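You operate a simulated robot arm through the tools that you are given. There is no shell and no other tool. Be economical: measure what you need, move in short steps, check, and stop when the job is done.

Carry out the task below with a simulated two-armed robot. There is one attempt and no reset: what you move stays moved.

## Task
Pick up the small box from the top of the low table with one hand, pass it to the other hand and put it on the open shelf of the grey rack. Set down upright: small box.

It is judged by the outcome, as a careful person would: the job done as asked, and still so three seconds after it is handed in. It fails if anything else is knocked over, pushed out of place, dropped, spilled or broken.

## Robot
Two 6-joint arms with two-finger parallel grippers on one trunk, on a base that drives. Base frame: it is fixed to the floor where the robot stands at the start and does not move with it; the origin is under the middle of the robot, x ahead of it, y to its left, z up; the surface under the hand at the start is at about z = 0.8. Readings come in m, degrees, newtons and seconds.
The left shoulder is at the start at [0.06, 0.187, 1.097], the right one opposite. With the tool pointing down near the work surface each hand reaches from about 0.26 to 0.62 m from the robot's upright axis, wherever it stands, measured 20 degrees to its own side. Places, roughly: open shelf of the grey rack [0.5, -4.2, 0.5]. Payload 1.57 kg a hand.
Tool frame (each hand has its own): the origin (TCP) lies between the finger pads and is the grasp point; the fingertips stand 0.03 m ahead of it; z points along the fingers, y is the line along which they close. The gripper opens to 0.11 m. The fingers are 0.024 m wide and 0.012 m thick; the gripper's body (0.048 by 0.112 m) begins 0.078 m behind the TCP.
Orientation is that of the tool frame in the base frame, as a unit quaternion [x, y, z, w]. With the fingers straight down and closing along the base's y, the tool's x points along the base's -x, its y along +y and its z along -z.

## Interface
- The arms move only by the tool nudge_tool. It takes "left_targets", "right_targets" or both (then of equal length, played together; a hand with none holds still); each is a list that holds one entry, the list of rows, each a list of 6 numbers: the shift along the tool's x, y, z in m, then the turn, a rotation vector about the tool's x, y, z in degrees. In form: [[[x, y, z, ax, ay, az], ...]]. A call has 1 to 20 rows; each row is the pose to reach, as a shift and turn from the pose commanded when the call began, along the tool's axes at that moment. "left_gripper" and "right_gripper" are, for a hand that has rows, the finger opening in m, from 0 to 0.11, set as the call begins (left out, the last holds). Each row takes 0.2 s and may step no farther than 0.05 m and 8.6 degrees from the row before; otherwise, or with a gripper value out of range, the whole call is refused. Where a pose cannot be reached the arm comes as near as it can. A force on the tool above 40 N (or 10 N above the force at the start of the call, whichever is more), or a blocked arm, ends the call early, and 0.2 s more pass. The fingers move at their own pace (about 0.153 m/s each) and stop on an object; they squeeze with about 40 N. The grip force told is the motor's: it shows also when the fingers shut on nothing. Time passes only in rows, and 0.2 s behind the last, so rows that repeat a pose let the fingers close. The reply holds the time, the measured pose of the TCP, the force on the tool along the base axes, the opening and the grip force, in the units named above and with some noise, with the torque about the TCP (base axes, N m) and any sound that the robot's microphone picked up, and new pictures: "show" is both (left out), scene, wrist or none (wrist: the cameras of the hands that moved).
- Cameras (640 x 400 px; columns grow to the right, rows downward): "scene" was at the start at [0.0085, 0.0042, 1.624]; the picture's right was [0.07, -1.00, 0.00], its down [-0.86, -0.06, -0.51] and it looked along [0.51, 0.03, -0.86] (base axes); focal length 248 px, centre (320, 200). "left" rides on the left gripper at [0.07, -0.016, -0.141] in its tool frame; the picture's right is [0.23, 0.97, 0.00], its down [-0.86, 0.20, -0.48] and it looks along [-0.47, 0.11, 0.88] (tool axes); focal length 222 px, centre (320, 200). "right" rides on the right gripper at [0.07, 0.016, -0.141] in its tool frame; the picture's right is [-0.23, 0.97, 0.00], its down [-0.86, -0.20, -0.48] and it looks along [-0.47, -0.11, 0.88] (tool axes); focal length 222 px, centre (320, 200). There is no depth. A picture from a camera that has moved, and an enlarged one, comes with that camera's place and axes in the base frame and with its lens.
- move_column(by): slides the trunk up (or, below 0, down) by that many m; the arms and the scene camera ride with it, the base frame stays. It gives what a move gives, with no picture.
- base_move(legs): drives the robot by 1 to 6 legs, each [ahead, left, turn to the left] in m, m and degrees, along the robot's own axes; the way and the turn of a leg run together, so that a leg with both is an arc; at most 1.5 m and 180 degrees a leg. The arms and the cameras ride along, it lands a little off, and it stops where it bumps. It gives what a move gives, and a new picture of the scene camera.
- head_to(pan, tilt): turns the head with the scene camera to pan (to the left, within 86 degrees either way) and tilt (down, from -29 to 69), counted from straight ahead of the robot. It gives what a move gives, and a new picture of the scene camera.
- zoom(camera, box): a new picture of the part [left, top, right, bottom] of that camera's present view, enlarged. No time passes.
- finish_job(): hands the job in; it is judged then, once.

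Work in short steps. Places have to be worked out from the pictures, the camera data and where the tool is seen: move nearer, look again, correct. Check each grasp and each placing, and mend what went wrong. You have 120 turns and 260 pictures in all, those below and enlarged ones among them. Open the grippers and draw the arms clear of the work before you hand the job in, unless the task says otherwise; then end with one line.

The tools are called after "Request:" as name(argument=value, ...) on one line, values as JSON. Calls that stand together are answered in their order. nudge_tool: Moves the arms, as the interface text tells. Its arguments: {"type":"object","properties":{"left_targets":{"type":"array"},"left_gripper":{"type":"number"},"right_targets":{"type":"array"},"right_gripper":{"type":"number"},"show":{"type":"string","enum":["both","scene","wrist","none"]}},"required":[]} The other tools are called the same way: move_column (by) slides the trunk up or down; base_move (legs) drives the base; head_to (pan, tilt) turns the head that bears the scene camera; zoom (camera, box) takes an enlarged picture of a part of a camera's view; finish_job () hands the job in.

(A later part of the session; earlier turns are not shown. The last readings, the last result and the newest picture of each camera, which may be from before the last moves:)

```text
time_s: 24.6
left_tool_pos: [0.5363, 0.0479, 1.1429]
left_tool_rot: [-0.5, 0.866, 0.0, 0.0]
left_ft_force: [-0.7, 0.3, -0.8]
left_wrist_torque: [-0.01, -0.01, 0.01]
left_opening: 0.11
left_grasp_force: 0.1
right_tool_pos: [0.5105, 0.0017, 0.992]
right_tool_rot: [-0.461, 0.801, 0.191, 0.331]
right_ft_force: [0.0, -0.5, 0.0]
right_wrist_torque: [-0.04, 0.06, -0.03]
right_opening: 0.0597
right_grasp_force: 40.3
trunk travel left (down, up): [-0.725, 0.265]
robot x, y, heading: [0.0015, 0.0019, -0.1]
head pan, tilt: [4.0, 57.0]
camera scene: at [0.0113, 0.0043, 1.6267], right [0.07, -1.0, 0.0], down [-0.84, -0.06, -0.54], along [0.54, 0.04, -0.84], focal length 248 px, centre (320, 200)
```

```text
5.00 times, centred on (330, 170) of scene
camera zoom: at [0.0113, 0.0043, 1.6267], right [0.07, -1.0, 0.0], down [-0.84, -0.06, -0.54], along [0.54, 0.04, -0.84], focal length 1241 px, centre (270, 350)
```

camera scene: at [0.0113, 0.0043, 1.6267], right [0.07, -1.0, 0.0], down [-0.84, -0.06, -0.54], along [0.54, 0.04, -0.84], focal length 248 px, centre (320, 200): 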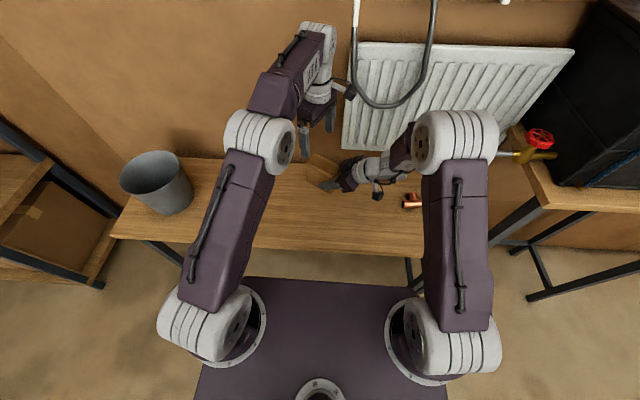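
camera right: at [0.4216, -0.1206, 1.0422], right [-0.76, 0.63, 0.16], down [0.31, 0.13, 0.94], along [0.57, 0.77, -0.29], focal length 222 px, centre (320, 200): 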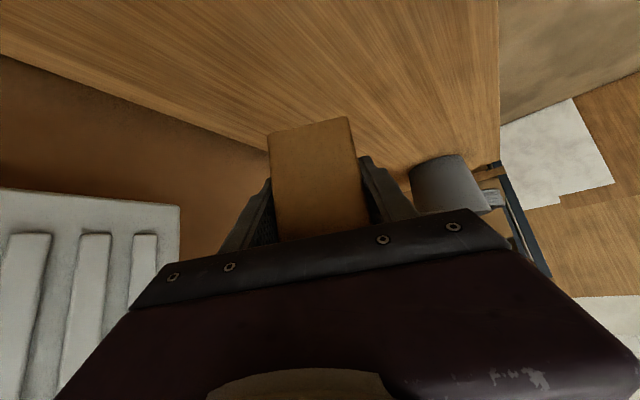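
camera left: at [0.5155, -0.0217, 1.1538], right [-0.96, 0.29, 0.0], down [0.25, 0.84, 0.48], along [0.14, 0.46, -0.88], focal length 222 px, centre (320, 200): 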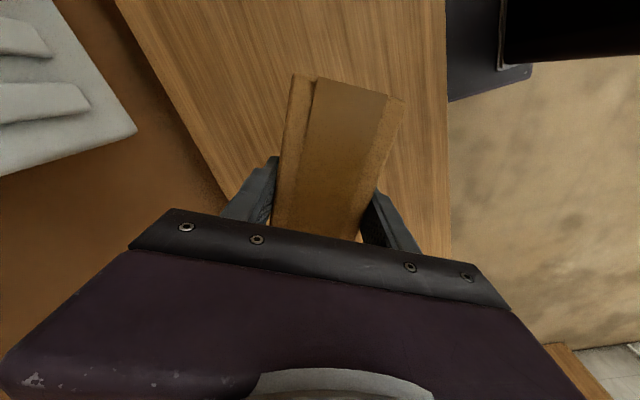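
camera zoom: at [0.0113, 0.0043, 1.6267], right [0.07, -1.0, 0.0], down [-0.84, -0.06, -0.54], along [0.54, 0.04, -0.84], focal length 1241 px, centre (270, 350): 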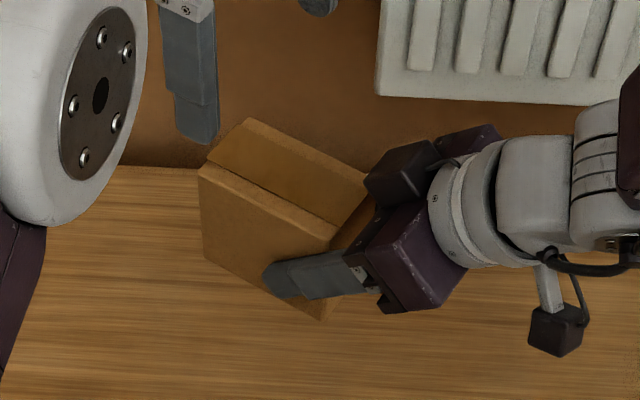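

The handover succeeded: the box is held only by the right. I draw the left aside to its start area and bring the right back and up.

Request:
nudge_tool(left_targets=[[[-0.0141, 0.0255, 0, 0, 0, 7.5], [-0.0282, 0.051, 0, 0, 0, 15], [-0.0424, 0.0765, 0, 0, 0, 22.5], [-0.0565, 0.102, 0, 0, 0, 30], [-0.0706, 0.1275, 0, 0, 0, 37.5], [-0.0848, 0.153, 0, 0, 0, 45], [-0.0989, 0.1785, 0, 0, 0, 52.5], [-0.113, 0.204, 0, 0, 0, 60]]], right_targets=[[[0.0117, -0.0096, -0.0294, 0, 0, 0], [0.0235, -0.0192, -0.0588, 0, 0, 0], [0.0352, -0.0288, -0.0881, 0, 0, 0], [0.047, -0.0384, -0.1175, 0, 0, 0], [0.0588, -0.0479, -0.1469, 0, 0, 0], [0.0705, -0.0575, -0.1763, 0, 0, 0], [0.0823, -0.0671, -0.2056, 0, 0, 0], [0.094, -0.0767, -0.235, 0, 0, 0]]])

```text
time_s: 26.4
left_tool_pos: [0.4143, 0.2486, 1.1429]
left_tool_rot: [0.0, 1.0, 0.0, 0.0]
left_ft_force: [-0.2, 0.3, 0.8]
left_wrist_torque: [-0.02, -0.03, -0.02]
left_opening: 0.11
left_grasp_force: 0.1
right_tool_pos: [0.4591, -0.2387, 1.0916]
right_tool_rot: [-0.462, 0.8, 0.191, 0.331]
right_ft_force: [0.1, 0.2, -2.9]
right_wrist_torque: [-0.08, 0.04, 0.01]
right_opening: 0.0596
right_grasp_force: 39.9
trunk travel left (down, up): [-0.725, 0.265]
robot x, y, heading: [-0.0009, 0.0002, -0.1]
head pan, tilt: [4.0, 57.0]
camera scene: at [0.0101, 0.0039, 1.6268], right [0.07, -1.0, 0.0], down [-0.84, -0.06, -0.55], along [0.54, 0.04, -0.84], focal length 248 px, centre (320, 200)
camera right: at [0.3706, -0.3602, 1.1425], right [-0.76, 0.63, 0.16], down [0.31, 0.13, 0.94], along [0.57, 0.77, -0.29], focal length 222 px, centre (320, 200)
camera left: at [0.3446, 0.2298, 1.284], right [-0.23, 0.97, 0.0], down [0.85, 0.2, 0.48], along [0.47, 0.11, -0.88], focal length 222 px, centre (320, 200)
```

scene: 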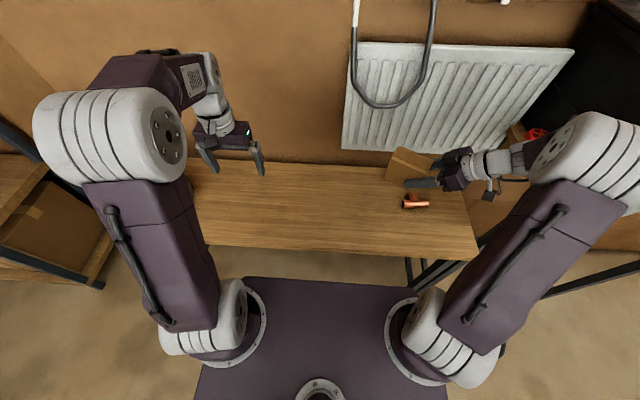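
right: 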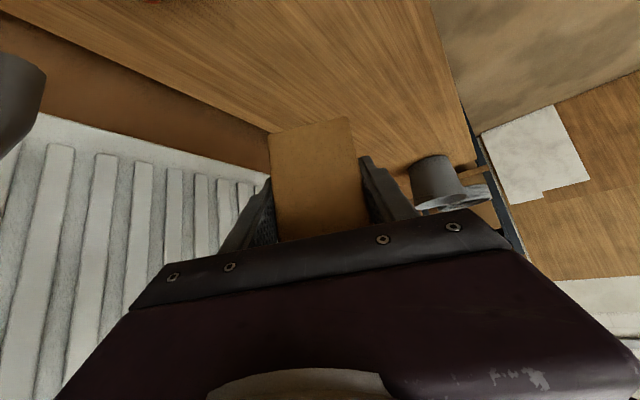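
left: 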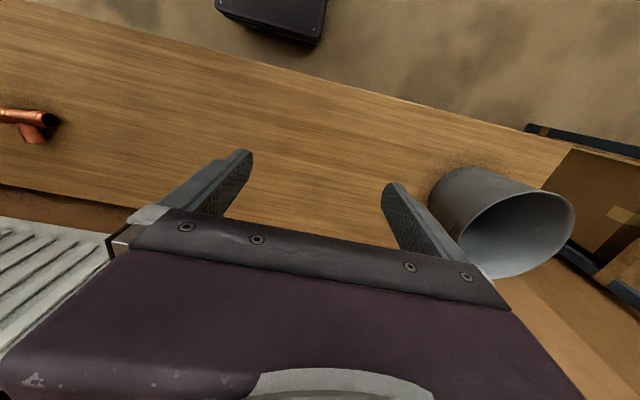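

Everything is secure (about 3 N weight on the right). I back 0.5 m away from the table, then drive right 1.4 m toward the rack, with the head panned right to see.

Request:
base_move(legs=[[-0.5, 0, 0], [0, -1.2, 0]])

Request:
head_to(pan=-70, tilt=25)

```text
time_s: 35.0
left_tool_pos: [-0.0811, -0.9629, 1.1434]
left_tool_rot: [0.005, 1.0, 0.0, 0.0]
left_ft_force: [0.7, -0.8, 0.2]
left_wrist_torque: [0.01, 0.03, -0.01]
left_opening: 0.1102
left_grasp_force: 0.1
right_tool_pos: [-0.0431, -1.4477, 1.092]
right_tool_rot: [-0.457, 0.802, 0.19, 0.333]
right_ft_force: [0.0, -0.7, -3.0]
right_wrist_torque: [-0.12, 0.08, 0.0]
right_opening: 0.0595
right_grasp_force: 40.3
trunk travel left (down, up): [-0.725, 0.265]
robot x, y, heading: [-0.5, -1.2062, -0.7]
head pan, tilt: [4.0, 57.0]
camera scene: at [-0.4885, -1.2017, 1.6268], right [0.06, -1.0, 0.0], down [-0.84, -0.05, -0.54], along [0.54, 0.03, -0.84], focal length 248 px, centre (320, 200)
```

scene: 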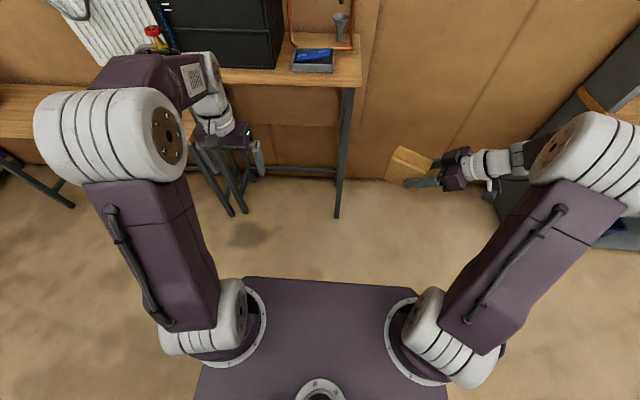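

```text
time_s: 36.5
left_tool_pos: [-0.0817, -0.9624, 1.1422]
left_tool_rot: [0.004, 1.0, 0.0, 0.0]
left_ft_force: [0.1, -0.5, -0.8]
left_wrist_torque: [-0.01, 0.0, 0.04]
left_opening: 0.1099
left_grasp_force: 0.1
right_tool_pos: [-0.0413, -1.4479, 1.0906]
right_tool_rot: [-0.458, 0.802, 0.19, 0.332]
right_ft_force: [-0.1, 0.6, -2.3]
right_wrist_torque: [-0.1, 0.04, 0.01]
right_opening: 0.0598
right_grasp_force: 39.6
trunk travel left (down, up): [-0.725, 0.265]
robot x, y, heading: [-0.5007, -1.2099, -0.9]
head pan, tilt: [-70.0, 25.0]
camera scene: at [-0.5277, -1.2931, 1.6732], right [-0.94, -0.33, 0.0], down [-0.14, 0.4, -0.91], along [0.3, -0.85, -0.42], focal length 248 px, centre (320, 200)
```

scene: 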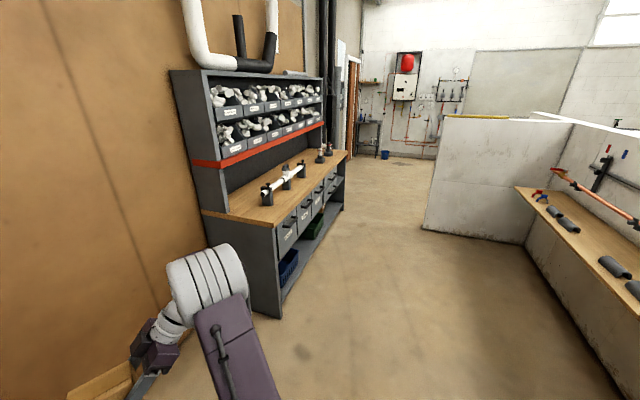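

The grey cabinet-rack with drawers has a lower open shelf holding a blue and a green bin, and its free part should be near y=−4.2. I enlarge it.

Request:
zoom(camera="scene", box=[200, 140, 380, 320])

```text
2.22 times, centred on (290, 230) of scene
camera zoom: at [-0.5277, -1.2931, 1.6732], right [-0.94, -0.33, 0.0], down [-0.14, 0.4, -0.91], along [0.3, -0.85, -0.42], focal length 552 px, centre (387, 133)
```

zoom: 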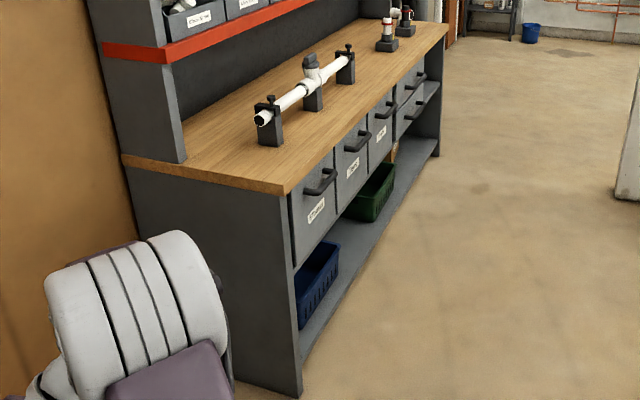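

I drive on to about y=−3.4 at the same x and look at the rack's far part face-on.

Request:
base_move(legs=[[0, -1.2, 0], [0, -1.1, 0]])

Request:
head_to(pan=-40, tilt=40)

```text
time_s: 47.8
left_tool_pos: [-0.0989, -3.2653, 1.1424]
left_tool_rot: [0.002, 1.0, -0.001, 0.0]
left_ft_force: [-0.5, -0.6, -0.5]
left_wrist_torque: [-0.01, -0.01, -0.01]
left_opening: 0.1101
left_grasp_force: 0.1
right_tool_pos: [-0.0577, -3.7496, 1.0924]
right_tool_rot: [-0.459, 0.802, 0.19, 0.332]
right_ft_force: [0.1, -0.3, -3.8]
right_wrist_torque: [-0.1, 0.06, 0.04]
right_opening: 0.0596
right_grasp_force: 40.1
trunk travel left (down, up): [-0.725, 0.265]
robot x, y, heading: [-0.5186, -3.51, -0.5]
head pan, tilt: [-70.0, 25.0]
camera scene: at [-0.543, -3.5967, 1.6733], right [-0.94, -0.34, 0.0], down [-0.14, 0.4, -0.91], along [0.31, -0.85, -0.42], focal length 248 px, centre (320, 200)
```

scene: 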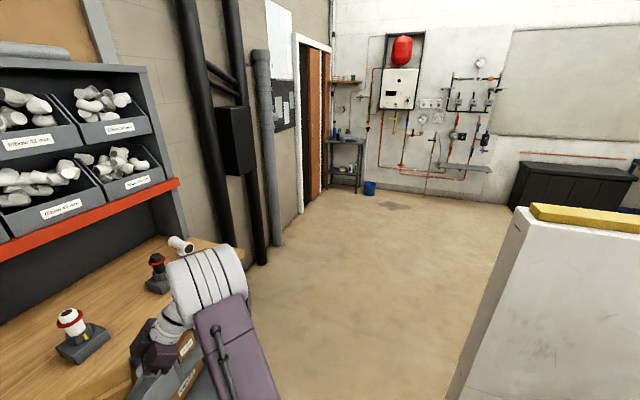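

```text
time_s: 48.8
left_tool_pos: [-0.0988, -3.2657, 1.1418]
left_tool_rot: [0.002, 1.0, 0.0, 0.0]
left_ft_force: [-0.8, -0.1, -0.2]
left_wrist_torque: [0.02, 0.01, 0.0]
left_opening: 0.1098
left_grasp_force: 0.2
right_tool_pos: [-0.0566, -3.7505, 1.0912]
right_tool_rot: [-0.458, 0.802, 0.19, 0.332]
right_ft_force: [-0.6, 0.0, -2.5]
right_wrist_torque: [-0.08, 0.03, 0.01]
right_opening: 0.0597
right_grasp_force: 40.3
trunk travel left (down, up): [-0.725, 0.265]
robot x, y, heading: [-0.5182, -3.5104, -0.2]
head pan, tilt: [-40.0, 40.0]
camera scene: at [-0.5093, -3.5654, 1.65], right [-0.65, -0.76, 0.0], down [-0.49, 0.42, -0.77], along [0.58, -0.5, -0.64], focal length 248 px, centre (320, 200)
```

scene: 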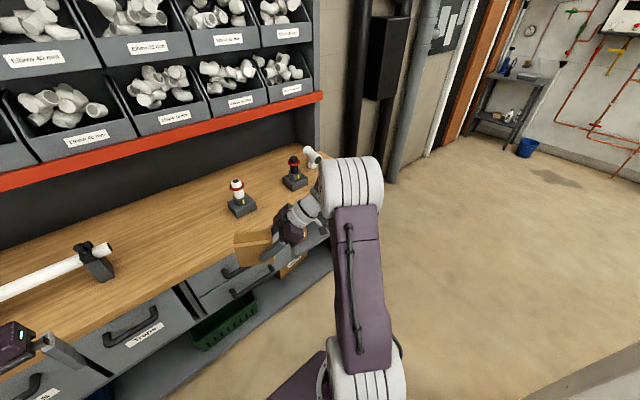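

I zoom on the area under the arm, where a brown box seems to stand on a middle open shelf.

Request:
zoom(camera="scene", box=[180, 210, 350, 350])

Request:
zoom(camera="right", box=[0, 0, 640, 400])

Request:
zoom(camera="left", box=[0, 0, 640, 400])

```text
2.86 times, centred on (265, 280) of scene
camera zoom: at [-0.5093, -3.5654, 1.65], right [-0.65, -0.76, 0.0], down [-0.49, 0.42, -0.77], along [0.58, -0.5, -0.64], focal length 709 px, centre (477, -29)
```

zoom: 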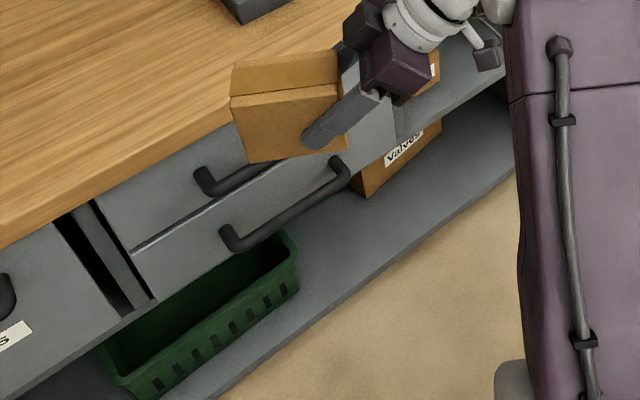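

```text
1.00 times, centred on (320, 200) of right (not enlarged: the box is as wide or as high as the picture)
camera zoom: at [-0.1459, -3.8715, 1.1421], right [-0.76, 0.63, 0.16], down [0.31, 0.13, 0.94], along [0.57, 0.77, -0.29], focal length 222 px, centre (320, 200)
```

zoom: 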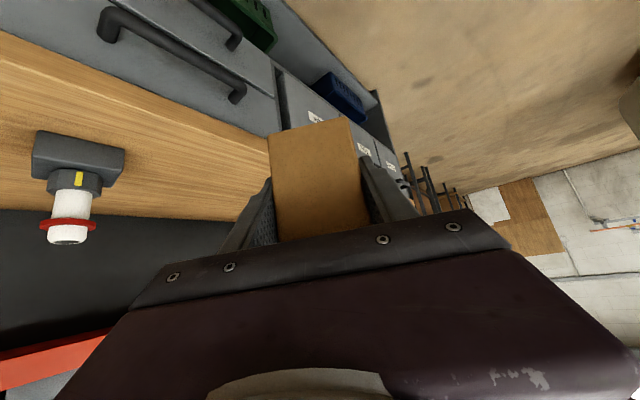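

```text
1.00 times, centred on (320, 200) of left (not enlarged: the box is as wide or as high as the picture)
camera zoom: at [-0.1685, -3.2822, 1.2837], right [-0.22, 0.97, 0.0], down [0.86, 0.2, 0.48], along [0.47, 0.11, -0.88], focal length 222 px, centre (320, 200)
```

zoom: 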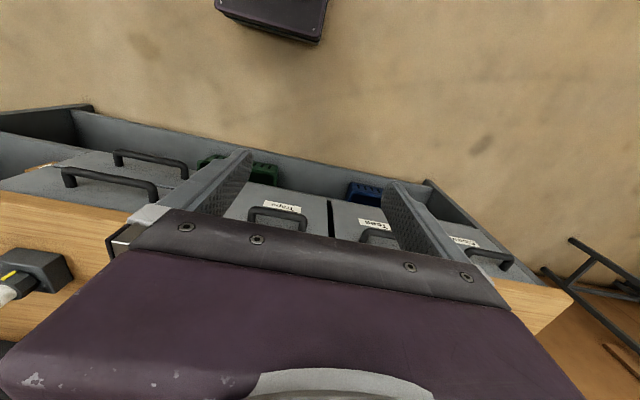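

The right-hand bay has a middle open shelf with a box labelled "Valves". I back off 0.2, shift right about 0.4 and lower the trunk 0.45 to look into the bay.

Request:
base_move(legs=[[-0.2, 0, 0.3], [0, -0.4, 0]])

Request:
move_column(by=-0.45)

Request:
head_to(pan=-15, tilt=30)

```text
time_s: 52.5
left_tool_pos: [-0.2993, -3.6631, 1.1429]
left_tool_rot: [0.001, 1.0, 0.0, 0.0]
left_ft_force: [0.8, -0.1, 0.1]
left_wrist_torque: [0.05, 0.01, 0.0]
left_opening: 0.11
left_grasp_force: 0.2
right_tool_pos: [-0.2565, -4.1488, 1.0917]
right_tool_rot: [-0.46, 0.801, 0.19, 0.332]
right_ft_force: [0.0, 0.0, -3.6]
right_wrist_torque: [-0.11, 0.06, 0.0]
right_opening: 0.0598
right_grasp_force: 40.5
trunk travel left (down, up): [-0.725, 0.265]
robot x, y, heading: [-0.7194, -3.9132, -0.2]
head pan, tilt: [-40.0, 40.0]
camera scene: at [-0.7098, -3.9648, 1.65], right [-0.64, -0.76, 0.0], down [-0.49, 0.41, -0.77], along [0.59, -0.49, -0.64], focal length 248 px, centre (320, 200)
```

scene: 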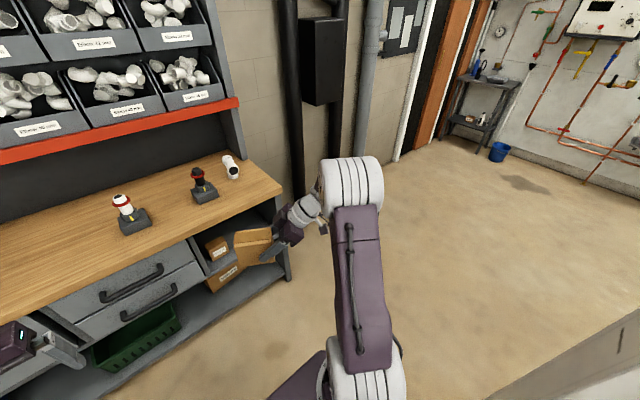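

```text
refused: -0.45 is not a number from -0.4 to 0.4
```

```text
time_s: 53.4
left_tool_pos: [-0.3004, -3.6651, 1.1426]
left_tool_rot: [0.001, 1.0, 0.0, -0.001]
left_ft_force: [0.8, 0.7, 0.5]
left_wrist_torque: [-0.04, 0.01, -0.05]
left_opening: 0.1099
left_grasp_force: 0.1
right_tool_pos: [-0.2576, -4.1491, 1.0911]
right_tool_rot: [-0.46, 0.801, 0.191, 0.332]
right_ft_force: [-0.2, -0.1, -3.6]
right_wrist_torque: [-0.1, 0.03, -0.02]
right_opening: 0.0595
right_grasp_force: 39.7
trunk travel left (down, up): [-0.725, 0.265]
robot x, y, heading: [-0.7188, -3.911, -0.4]
head pan, tilt: [-15.0, 30.0]
camera scene: at [-0.6876, -3.9349, 1.6652], right [-0.26, -0.96, 0.0], down [-0.48, 0.13, -0.87], along [0.84, -0.23, -0.5], focal length 248 px, centre (320, 200)
```

scene: 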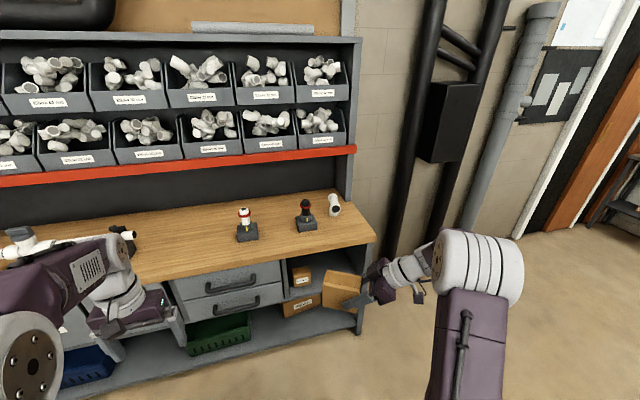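

The bay on the right end has a middle open shelf, with one small box at its left. I lower the trunk 0.4 to look straight in.

Request:
move_column(by=-0.4)

Request:
head_to(pan=-20, tilt=30)

Request:
zoom(camera="scene", box=[220, 100, 460, 300])

```text
time_s: 57.2
left_tool_pos: [-0.3004, -3.6637, 0.7426]
left_tool_rot: [0.001, 1.0, 0.0, 0.0]
left_ft_force: [0.0, -0.1, -0.6]
left_wrist_torque: [0.02, -0.03, -0.01]
left_opening: 0.11
left_grasp_force: 0.1
right_tool_pos: [-0.2576, -4.1495, 0.6919]
right_tool_rot: [-0.461, 0.801, 0.191, 0.332]
right_ft_force: [-0.4, -0.4, -2.9]
right_wrist_torque: [-0.12, 0.02, -0.01]
right_opening: 0.0596
right_grasp_force: 40.3
trunk travel left (down, up): [-0.325, 0.665]
robot x, y, heading: [-0.7179, -3.9143, -0.4]
head pan, tilt: [-15.0, 30.0]
```

```text
time_s: 57.9
left_tool_pos: [-0.3005, -3.6635, 0.7431]
left_tool_rot: [0.001, 1.0, 0.0, 0.0]
left_ft_force: [0.0, -0.6, 0.0]
left_wrist_torque: [0.0, 0.01, 0.03]
left_opening: 0.1102
left_grasp_force: 0.1
right_tool_pos: [-0.2571, -4.1488, 0.6912]
right_tool_rot: [-0.46, 0.801, 0.191, 0.332]
right_ft_force: [0.1, 0.4, -3.3]
right_wrist_torque: [-0.1, 0.08, 0.0]
right_opening: 0.0594
right_grasp_force: 40.1
trunk travel left (down, up): [-0.325, 0.665]
robot x, y, heading: [-0.7145, -3.9133, -0.4]
head pan, tilt: [-20.0, 30.0]
camera scene: at [-0.69, -3.9422, 1.2653], right [-0.34, -0.94, 0.0], down [-0.47, 0.17, -0.87], along [0.81, -0.3, -0.5], focal length 248 px, centre (320, 200)
```

scene: 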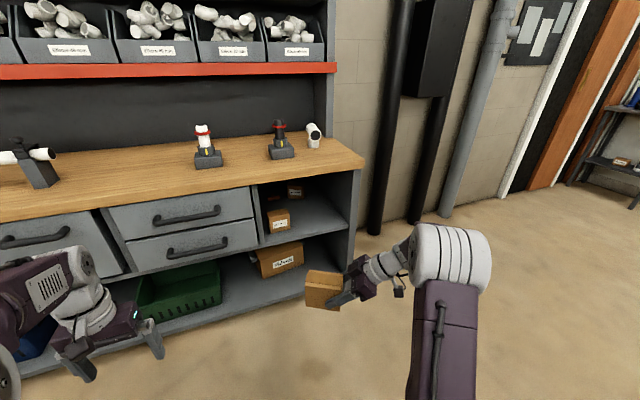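

```text
2.00 times, centred on (340, 200) of scene
camera zoom: at [-0.69, -3.9422, 1.2653], right [-0.34, -0.94, 0.0], down [-0.47, 0.17, -0.87], along [0.81, -0.3, -0.5], focal length 496 px, centre (280, 200)
```

zoom: 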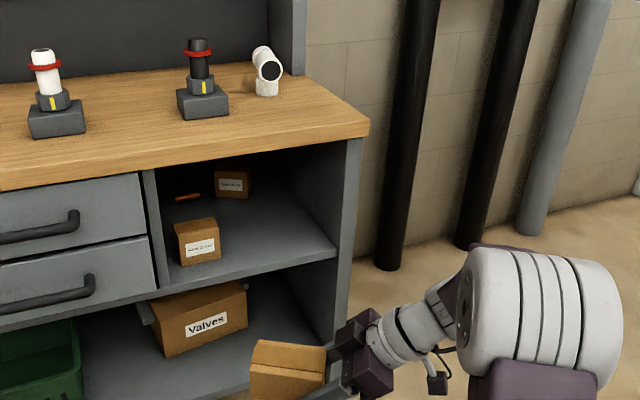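

Middle shelf: top z≈0.49, front edge x≈0.24, y from −4.02 to −4.44, with free room around y≈−4.30 (existing boxes are left and behind), worktop underside at ~0.83. I yaw the right hand back to pointing forward and lower the trunk another 0.1.

Request:
nudge_tool(right_targets=[[[0, -0.0045, 0, 5.3, 0, 5.3], [0, -0.009, 0, 10.6, 0, 10.6], [0, -0.0135, 0, 15.9, 0, 15.9], [0, -0.018, 0, 21.2, 0, 21.2], [0, -0.0225, 0, 26.5, 0, 26.5], [0, -0.027, 0, 31.8, 0, 31.8], [0, -0.0315, 0, 37.1, 0, 37.1], [0, -0.036, 0, 42.4, 0, 42.4], [0, -0.036, 0, 42.4, 0, 42.4]]], show="none")

Request:
move_column(by=-0.1)

Request:
head_to(pan=-25, tilt=35)

```text
time_s: 59.9
left_tool_pos: [-0.2995, -3.6635, 0.7427]
left_tool_rot: [-0.001, 1.0, 0.001, 0.0]
left_ft_force: [0.4, 0.6, 0.4]
left_wrist_torque: [0.0, 0.0, 0.0]
left_opening: 0.1099
left_grasp_force: 0.0
right_tool_pos: [-0.226, -4.1682, 0.6904]
right_tool_rot: [0.0, 0.924, 0.0, 0.382]
right_ft_force: [0.3, 0.0, -3.2]
right_wrist_torque: [0.0, 0.12, -0.03]
right_opening: 0.0594
right_grasp_force: 39.9
trunk travel left (down, up): [-0.325, 0.665]
robot x, y, heading: [-0.718, -3.9105, -0.1]
head pan, tilt: [-20.0, 30.0]
```

```text
time_s: 61.2
left_tool_pos: [-0.2994, -3.6645, 0.6426]
left_tool_rot: [0.002, 1.0, 0.0, 0.0]
left_ft_force: [0.0, 0.6, 0.2]
left_wrist_torque: [0.0, -0.01, -0.02]
left_opening: 0.1102
left_grasp_force: 0.0
right_tool_pos: [-0.2252, -4.1672, 0.5905]
right_tool_rot: [0.001, 0.924, -0.001, 0.383]
right_ft_force: [1.4, -0.2, -2.6]
right_wrist_torque: [0.0, 0.08, -0.03]
right_opening: 0.0598
right_grasp_force: 40.2
trunk travel left (down, up): [-0.225, 0.765]
robot x, y, heading: [-0.7167, -3.91, -0.0]
head pan, tilt: [-20.0, 30.0]
```

```text
time_s: 61.9
left_tool_pos: [-0.3004, -3.6641, 0.642]
left_tool_rot: [0.001, 1.0, 0.0, 0.0]
left_ft_force: [0.5, -0.5, -0.1]
left_wrist_torque: [0.0, 0.0, 0.01]
left_opening: 0.1103
left_grasp_force: 0.0
right_tool_pos: [-0.2255, -4.1674, 0.591]
right_tool_rot: [0.002, 0.924, -0.001, 0.383]
right_ft_force: [-0.6, -0.4, -3.2]
right_wrist_torque: [0.0, 0.12, 0.01]
right_opening: 0.0597
right_grasp_force: 41.0
trunk travel left (down, up): [-0.225, 0.765]
robot x, y, heading: [-0.7168, -3.9098, -0.4]
head pan, tilt: [-25.0, 35.0]
camera scene: at [-0.6952, -3.9484, 1.1575], right [-0.42, -0.91, 0.0], down [-0.52, 0.24, -0.82], along [0.74, -0.35, -0.57], focal length 248 px, centre (320, 200)
```

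scene: 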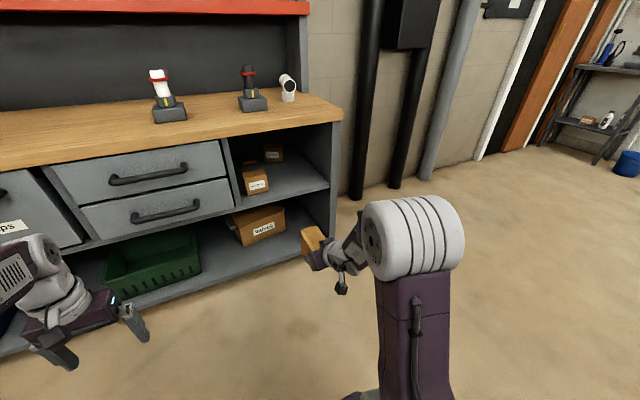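

The left hand would reach the drawers when I drive in, so I fold it back about 0.14 m first.

Request:
nudge_tool(left_targets=[[[0.03, 0.01, 0, 0, 0, 0], [0.06, 0.02, 0, 0, 0, 0], [0.09, 0.03, 0, 0, 0, 0], [0.115, 0.04, 0, 0, 0, 0], [0.138, 0.04, 0, 0, 0, 0]]], left_gripper=0.03, show="none")

Request:
head_to(pan=0, tilt=50)

```text
time_s: 63.0
left_tool_pos: [-0.4382, -3.6241, 0.6416]
left_tool_rot: [0.001, 1.0, 0.001, 0.001]
left_ft_force: [-0.4, 0.0, 0.0]
left_wrist_torque: [0.01, 0.0, 0.0]
left_opening: 0.0302
left_grasp_force: 0.0
right_tool_pos: [-0.2268, -4.1674, 0.5918]
right_tool_rot: [0.002, 0.924, -0.001, 0.382]
right_ft_force: [0.0, -0.2, -4.0]
right_wrist_torque: [-0.04, 0.11, 0.03]
right_opening: 0.0598
right_grasp_force: 39.7
trunk travel left (down, up): [-0.225, 0.765]
robot x, y, heading: [-0.7183, -3.9117, -0.4]
head pan, tilt: [-25.0, 35.0]
```

```text
time_s: 63.9
left_tool_pos: [-0.4367, -3.6247, 0.6435]
left_tool_rot: [0.001, 1.0, -0.001, 0.0]
left_ft_force: [-0.1, 0.3, -1.0]
left_wrist_torque: [0.01, 0.0, -0.02]
left_opening: 0.0302
left_grasp_force: 0.0
right_tool_pos: [-0.2255, -4.1676, 0.5908]
right_tool_rot: [0.001, 0.924, 0.0, 0.383]
right_ft_force: [0.6, -0.9, -2.7]
right_wrist_torque: [0.01, 0.1, 0.02]
right_opening: 0.0597
right_grasp_force: 39.6
trunk travel left (down, up): [-0.225, 0.765]
robot x, y, heading: [-0.7167, -3.9109, -0.3]
head pan, tilt: [0.0, 50.0]
camera scene: at [-0.698, -3.9113, 1.1358], right [0.0, -1.0, 0.0], down [-0.77, 0.0, -0.64], along [0.64, 0.0, -0.77], focal length 248 px, centre (320, 200)
```

scene: 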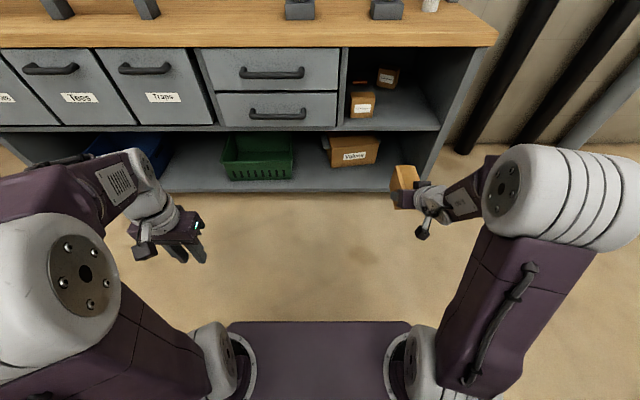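

In this pose the right forearm comes in sideways (wrist nearly level with the TCP in x), so it would hit the rack's end panel. I test a pose with 30° left yaw and more reach toward the middle, still in free space.

Request:
nudge_tool(right_targets=[[[0, 0, 0, -5.3, 0, -5.3], [0, 0, 0, -10.6, 0, -10.6], [0, 0, 0, -15.9, 0, -15.9], [0, 0.01, 0, -21.2, 0, -21.2], [-0.01, 0.04, 0.01, -21.2, 0, -21.2], [-0.02, 0.07, 0.02, -21.2, 0, -21.2], [-0.03, 0.1, 0.03, -21.2, 0, -21.2], [-0.036, 0.13, 0.036, -21.2, 0, -21.2], [-0.042, 0.15, 0.042, -21.2, 0, -21.2], [-0.042, 0.15, 0.042, -21.2, 0, -21.2]]], show="scene")

```text
time_s: 66.1
left_tool_pos: [-0.4368, -3.6245, 0.6421]
left_tool_rot: [0.001, 1.0, 0.0, 0.0]
left_ft_force: [0.6, 0.6, -0.4]
left_wrist_torque: [-0.04, -0.01, 0.02]
left_opening: 0.03
left_grasp_force: 0.0
right_tool_pos: [-0.165, -4.0169, 0.5893]
right_tool_rot: [-0.237, 0.893, 0.098, 0.369]
right_ft_force: [-0.8, -0.3, -2.9]
right_wrist_torque: [-0.03, 0.08, -0.01]
right_opening: 0.0598
right_grasp_force: 39.5
trunk travel left (down, up): [-0.225, 0.765]
robot x, y, heading: [-0.7157, -3.9126, -0.1]
head pan, tilt: [0.0, 50.0]
camera scene: at [-0.6979, -3.9111, 1.1358], right [0.0, -1.0, 0.0], down [-0.77, 0.0, -0.64], along [0.64, 0.0, -0.77], focal length 248 px, centre (320, 200)
```

scene: 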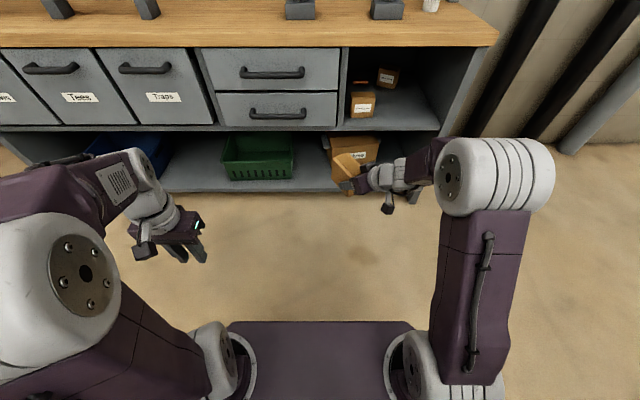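

Judging by apparent sizes, the elbow is actually high and well behind the hand, and the flange lies 0.14 behind and above the TCP, so straight-forward entry near the shelf's front is feasible. I return to the forward-pointing pose.

Request:
nudge_tool(right_targets=[[[0.014, -0.018, -0.014, 0, 0, 0], [0.028, -0.036, -0.028, 0, 0, 0], [0.042, -0.054, -0.042, 0, 0, 0], [0.056, -0.072, -0.056, 0, 0, 0], [0.07, -0.09, -0.07, 5.3, 0, 5.3], [0.08, -0.1, -0.08, 10.6, 0, 10.6], [0.0858, -0.108, -0.0858, 15.9, 0, 15.9], [0.0858, -0.11, -0.0858, 21.2, 0, 21.2], [0.0858, -0.11, -0.0858, 21.2, 0, 21.2]]])

```text
time_s: 68.1
left_tool_pos: [-0.4373, -3.625, 0.6418]
left_tool_rot: [0.001, 1.0, 0.0, 0.0]
left_ft_force: [0.2, 0.3, -0.6]
left_wrist_torque: [0.01, 0.02, 0.0]
left_opening: 0.03
left_grasp_force: 0.0
right_tool_pos: [-0.2159, -4.1732, 0.5917]
right_tool_rot: [0.001, 0.924, -0.001, 0.382]
right_ft_force: [-0.2, -0.1, -3.0]
right_wrist_torque: [-0.01, 0.09, 0.0]
right_opening: 0.0597
right_grasp_force: 40.4
trunk travel left (down, up): [-0.225, 0.765]
robot x, y, heading: [-0.7172, -3.9124, -0.1]
head pan, tilt: [0.0, 50.0]
camera scene: at [-0.698, -3.9112, 1.1358], right [0.0, -1.0, 0.0], down [-0.77, 0.0, -0.64], along [0.64, 0.0, -0.77], focal length 248 px, centre (320, 200)
camera right: at [-0.3652, -4.1573, 0.6421], right [0.16, 0.97, 0.16], down [0.27, -0.2, 0.94], along [0.95, -0.11, -0.29], focal length 222 px, centre (320, 200)
```

scene: 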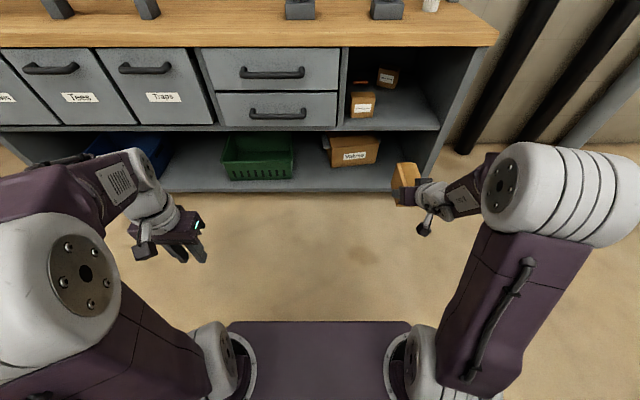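
right: 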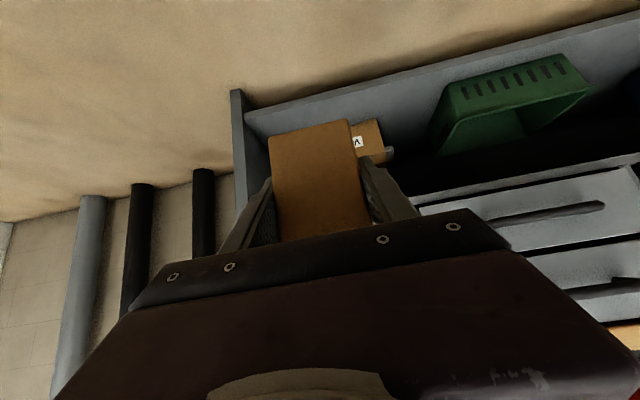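

I align the hand with the free gap (y≈−4.29) and drive 0.3 m forward, stopping short of the shelf.

Request:
base_move(legs=[[0, -0.115, 0], [0.28, 0, 0]])

Request:
zoom(camera="scene", box=[280, 60, 520, 210])

Request:
zoom(camera="right", box=[0, 0, 640, 400])

```text
time_s: 70.9
left_tool_pos: [-0.1586, -3.7407, 0.6426]
left_tool_rot: [0.0, 1.0, -0.001, -0.001]
left_ft_force: [-0.3, 0.5, -0.2]
left_wrist_torque: [0.02, 0.04, -0.02]
left_opening: 0.03
left_grasp_force: 0.0
right_tool_pos: [0.0634, -4.2881, 0.5912]
right_tool_rot: [0.001, 0.924, -0.001, 0.382]
right_ft_force: [-0.2, 0.3, -3.4]
right_wrist_torque: [-0.02, 0.13, 0.0]
right_opening: 0.0598
right_grasp_force: 40.1
trunk travel left (down, up): [-0.225, 0.765]
robot x, y, heading: [-0.4361, -4.0276, 0.0]
head pan, tilt: [0.0, 50.0]
camera scene: at [-0.4187, -4.027, 1.1357], right [0.0, -1.0, 0.0], down [-0.77, 0.0, -0.64], along [0.64, 0.0, -0.77], focal length 248 px, centre (320, 200)
```

scene: 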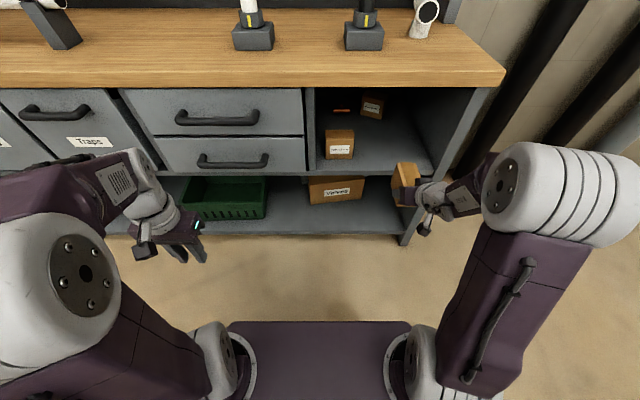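

```text
2.67 times, centred on (400, 135) of scene
camera zoom: at [-0.4187, -4.027, 1.1357], right [0.0, -1.0, 0.0], down [-0.77, 0.0, -0.64], along [0.64, 0.0, -0.77], focal length 662 px, centre (107, 373)
```

zoom: 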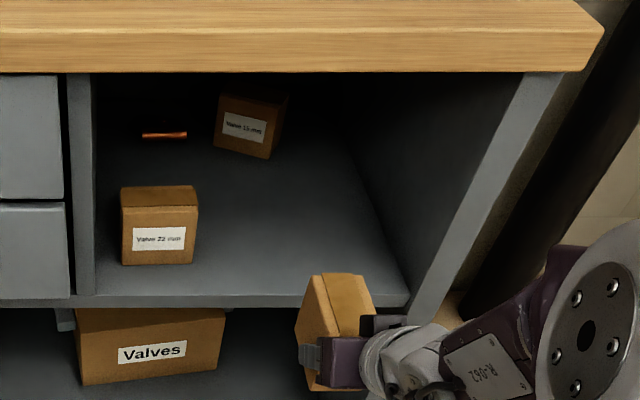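

```text
1.00 times, centred on (320, 200) of right (not enlarged: the box is as wide or as high as the picture)
camera zoom: at [-0.0855, -4.2726, 0.642], right [0.16, 0.97, 0.16], down [0.27, -0.2, 0.94], along [0.95, -0.11, -0.29], focal length 222 px, centre (320, 200)
```

zoom: 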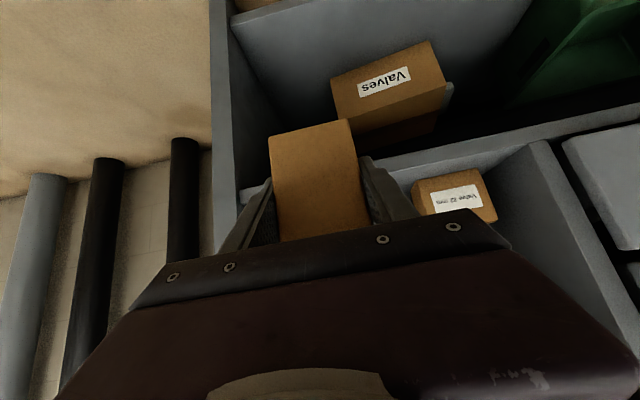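

Good view: gap confirmed. I need the shelf height precisely, so I enlarge the shelf's front edge in both cameras.

Request:
zoom(camera="right", box=[380, 80, 620, 230])

Request:
zoom(camera="scene", box=[300, 120, 440, 208])

```text
2.67 times, centred on (500, 155) of right
camera zoom: at [-0.0855, -4.2726, 0.642], right [0.16, 0.97, 0.16], down [0.27, -0.2, 0.94], along [0.95, -0.11, -0.29], focal length 592 px, centre (-160, 320)
```

zoom: 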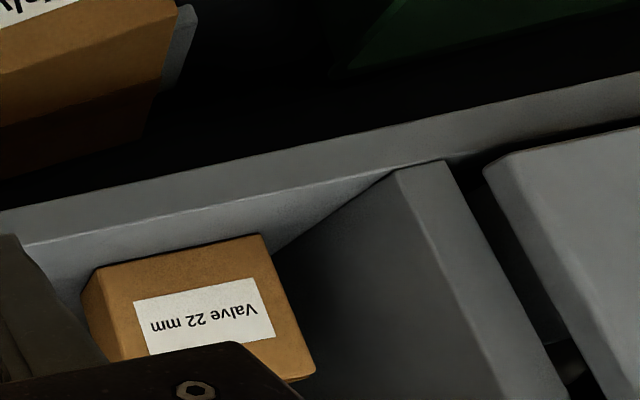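

```text
4.55 times, centred on (370, 164) of scene
camera zoom: at [-0.4187, -4.027, 1.1357], right [0.0, -1.0, 0.0], down [-0.77, 0.0, -0.64], along [0.64, 0.0, -0.77], focal length 1128 px, centre (93, 364)
```

zoom: 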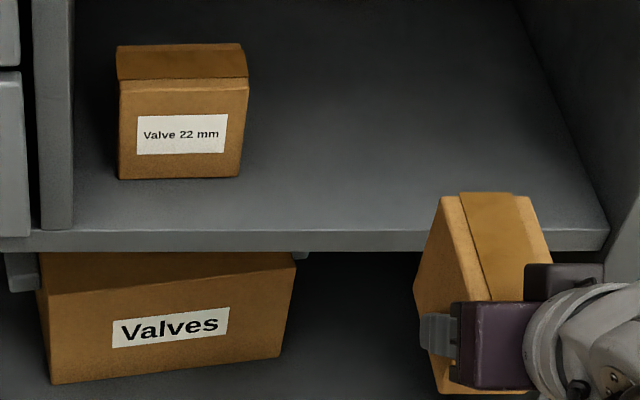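

Triangulation puts the shelf at z≈0.522, front edge x≈0.23; the box bottom is at ≈0.54. To keep the elbow away from the worktop edge, I extend the arm 0.09 forward and 0.03 up rather than only driving.

Request:
nudge_tool(right_targets=[[[-0.0212, 0, -0.0212, 0, 0, 0], [-0.0424, 0, 0.0, 0, 0, 0], [-0.0636, 0, 0.0212, 0, 0, 0], [-0.085, 0, 0.0424, 0, 0, 0], [-0.085, 0, 0.0424, 0, 0, 0]]])

```text
time_s: 72.1
left_tool_pos: [-0.158, -3.7396, 0.6427]
left_tool_rot: [0.0, 1.0, 0.001, 0.0]
left_ft_force: [-0.1, 0.1, -0.2]
left_wrist_torque: [0.0, -0.01, 0.0]
left_opening: 0.03
left_grasp_force: 0.0
right_tool_pos: [0.153, -4.2884, 0.6218]
right_tool_rot: [0.001, 0.924, 0.0, 0.381]
right_ft_force: [0.5, 0.1, -3.8]
right_wrist_torque: [-0.02, 0.11, 0.01]
right_opening: 0.0596
right_grasp_force: 40.4
trunk travel left (down, up): [-0.225, 0.765]
robot x, y, heading: [-0.4374, -4.0277, 0.1]
head pan, tilt: [0.0, 50.0]
camera scene: at [-0.4191, -4.027, 1.1358], right [0.0, -1.0, 0.0], down [-0.77, 0.0, -0.64], along [0.64, 0.0, -0.77], focal length 248 px, centre (320, 200)
camera right: at [0.0048, -4.2725, 0.6731], right [0.16, 0.97, 0.16], down [0.27, -0.2, 0.94], along [0.95, -0.11, -0.29], focal length 222 px, centre (320, 200)
```

scene: 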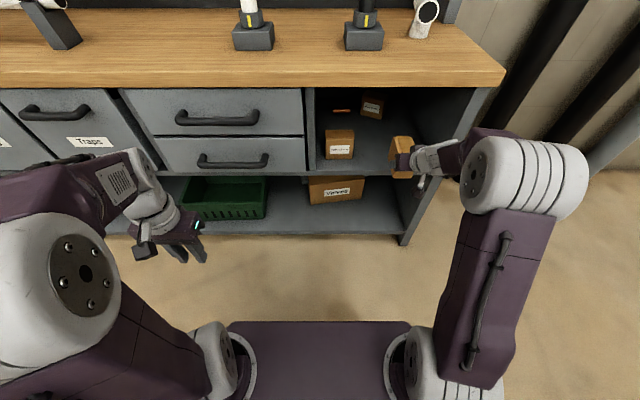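
right: 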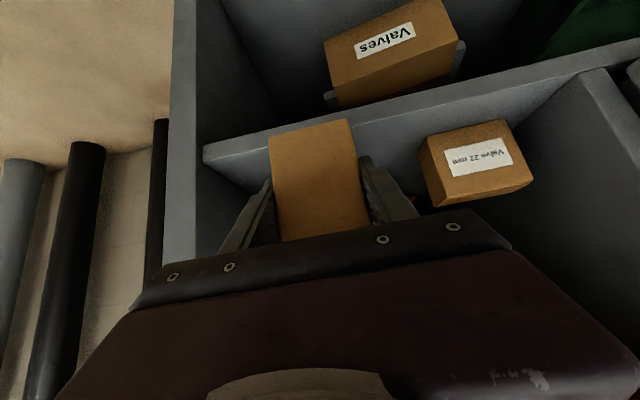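

The arm now reaches farther and the elbow sits lower. I enlarge to check clearance of the forearm and wrist to the end panel and worktop before the last 0.13 m.

Request:
zoom(camera="scene", box=[370, 80, 610, 230])

```text
2.67 times, centred on (490, 155) of scene
camera zoom: at [-0.4191, -4.027, 1.1358], right [0.0, -1.0, 0.0], down [-0.77, 0.0, -0.64], along [0.64, 0.0, -0.77], focal length 662 px, centre (-133, 320)
```

zoom: 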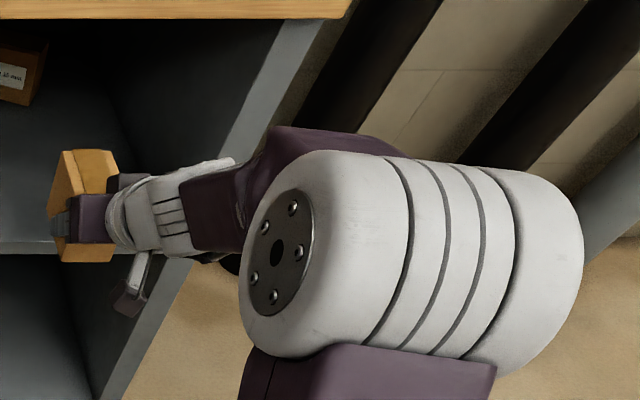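

Wrist and forearm would pass near the worktop edge. I raise the hand 0.13 relative to the trunk, then lower the trunk 0.15, so the elbow and forearm sit lower.

Request:
nudge_tool(right_targets=[[[-0.025, 0, -0.025, 0, 0, 0], [-0.05, 0, -0.05, 0, 0, 0], [-0.075, 0, -0.075, 0, 0, 0], [-0.092, 0, -0.092, 0, 0, 0], [-0.092, 0, -0.092, 0, 0, 0]]], show="none")

Request:
move_column(by=-0.15)

Request:
zoom(camera="scene", box=[270, 40, 590, 240])

```text
time_s: 73.3
left_tool_pos: [-0.1592, -3.7397, 0.6422]
left_tool_rot: [0.0, 1.0, -0.001, 0.0]
left_ft_force: [1.0, -0.1, 1.1]
left_wrist_torque: [-0.03, -0.04, 0.01]
left_opening: 0.0302
left_grasp_force: 0.2
right_tool_pos: [0.1528, -4.2874, 0.7529]
right_tool_rot: [0.0, 0.924, 0.0, 0.382]
right_ft_force: [0.1, 0.6, -2.5]
right_wrist_torque: [0.0, 0.12, -0.04]
right_opening: 0.0598
right_grasp_force: 40.1
trunk travel left (down, up): [-0.225, 0.765]
robot x, y, heading: [-0.4398, -4.0264, -0.1]
head pan, tilt: [0.0, 50.0]
```

```text
time_s: 75.1
left_tool_pos: [-0.1591, -3.7405, 0.4929]
left_tool_rot: [0.0, 1.0, 0.001, 0.0]
left_ft_force: [-0.1, -0.3, 0.6]
left_wrist_torque: [0.05, 0.0, -0.02]
left_opening: 0.0301
left_grasp_force: 0.2
right_tool_pos: [0.1528, -4.2881, 0.6029]
right_tool_rot: [0.0, 0.924, -0.001, 0.382]
right_ft_force: [-0.6, 0.9, -3.4]
right_wrist_torque: [-0.01, 0.09, -0.01]
right_opening: 0.0598
right_grasp_force: 40.4
trunk travel left (down, up): [-0.075, 0.915]
robot x, y, heading: [-0.4368, -4.0269, 0.0]
head pan, tilt: [0.0, 50.0]
```

```text
2.00 times, centred on (430, 140) of scene
camera zoom: at [-0.4192, -4.027, 0.9858], right [0.0, -1.0, 0.0], down [-0.77, 0.0, -0.64], along [0.64, 0.0, -0.77], focal length 496 px, centre (100, 320)
```

zoom: 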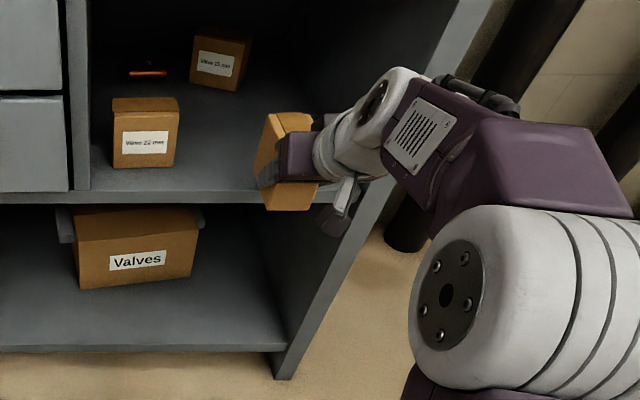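

The elbow is now well back and the forearm runs forward. Box bottom is about 3 cm above the shelf, so I drive 0.07 forward.

Request:
base_move(legs=[[0.07, 0, 0]])

Request:
zoom(camera="right", box=[0, 0, 640, 400])

```text
time_s: 76.1
left_tool_pos: [-0.0907, -3.7404, 0.4919]
left_tool_rot: [0.0, 1.0, 0.0, 0.0]
left_ft_force: [0.0, -0.3, -0.4]
left_wrist_torque: [-0.03, -0.01, -0.02]
left_opening: 0.0304
left_grasp_force: 0.1
right_tool_pos: [0.2227, -4.2889, 0.6031]
right_tool_rot: [0.001, 0.925, 0.0, 0.381]
right_ft_force: [-0.3, 0.8, -3.2]
right_wrist_torque: [-0.01, 0.14, 0.02]
right_opening: 0.0593
right_grasp_force: 40.3
trunk travel left (down, up): [-0.075, 0.915]
robot x, y, heading: [-0.3688, -4.0286, -0.2]
head pan, tilt: [0.0, 50.0]
camera scene: at [-0.3498, -4.0272, 0.9857], right [0.0, -1.0, 0.0], down [-0.77, 0.0, -0.64], along [0.64, 0.0, -0.77], focal length 248 px, centre (320, 200)
```

scene: 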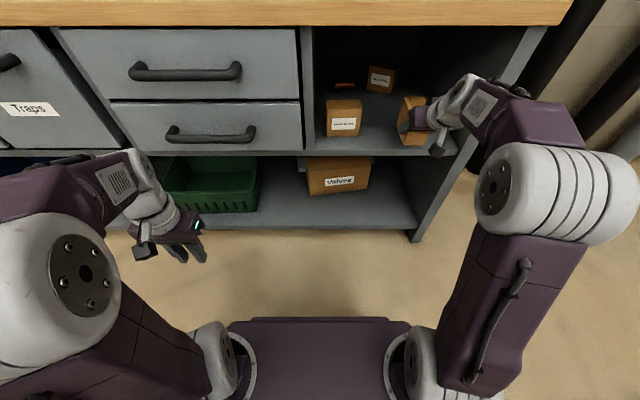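

```text
1.00 times, centred on (320, 200) of right (not enlarged: the box is as wide or as high as the picture)
camera zoom: at [0.0732, -4.2728, 0.653], right [0.16, 0.97, 0.16], down [0.27, -0.2, 0.94], along [0.95, -0.11, -0.29], focal length 222 px, centre (320, 200)
```

zoom: 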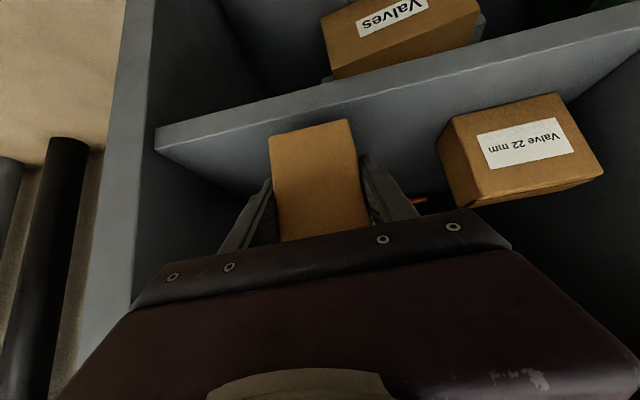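

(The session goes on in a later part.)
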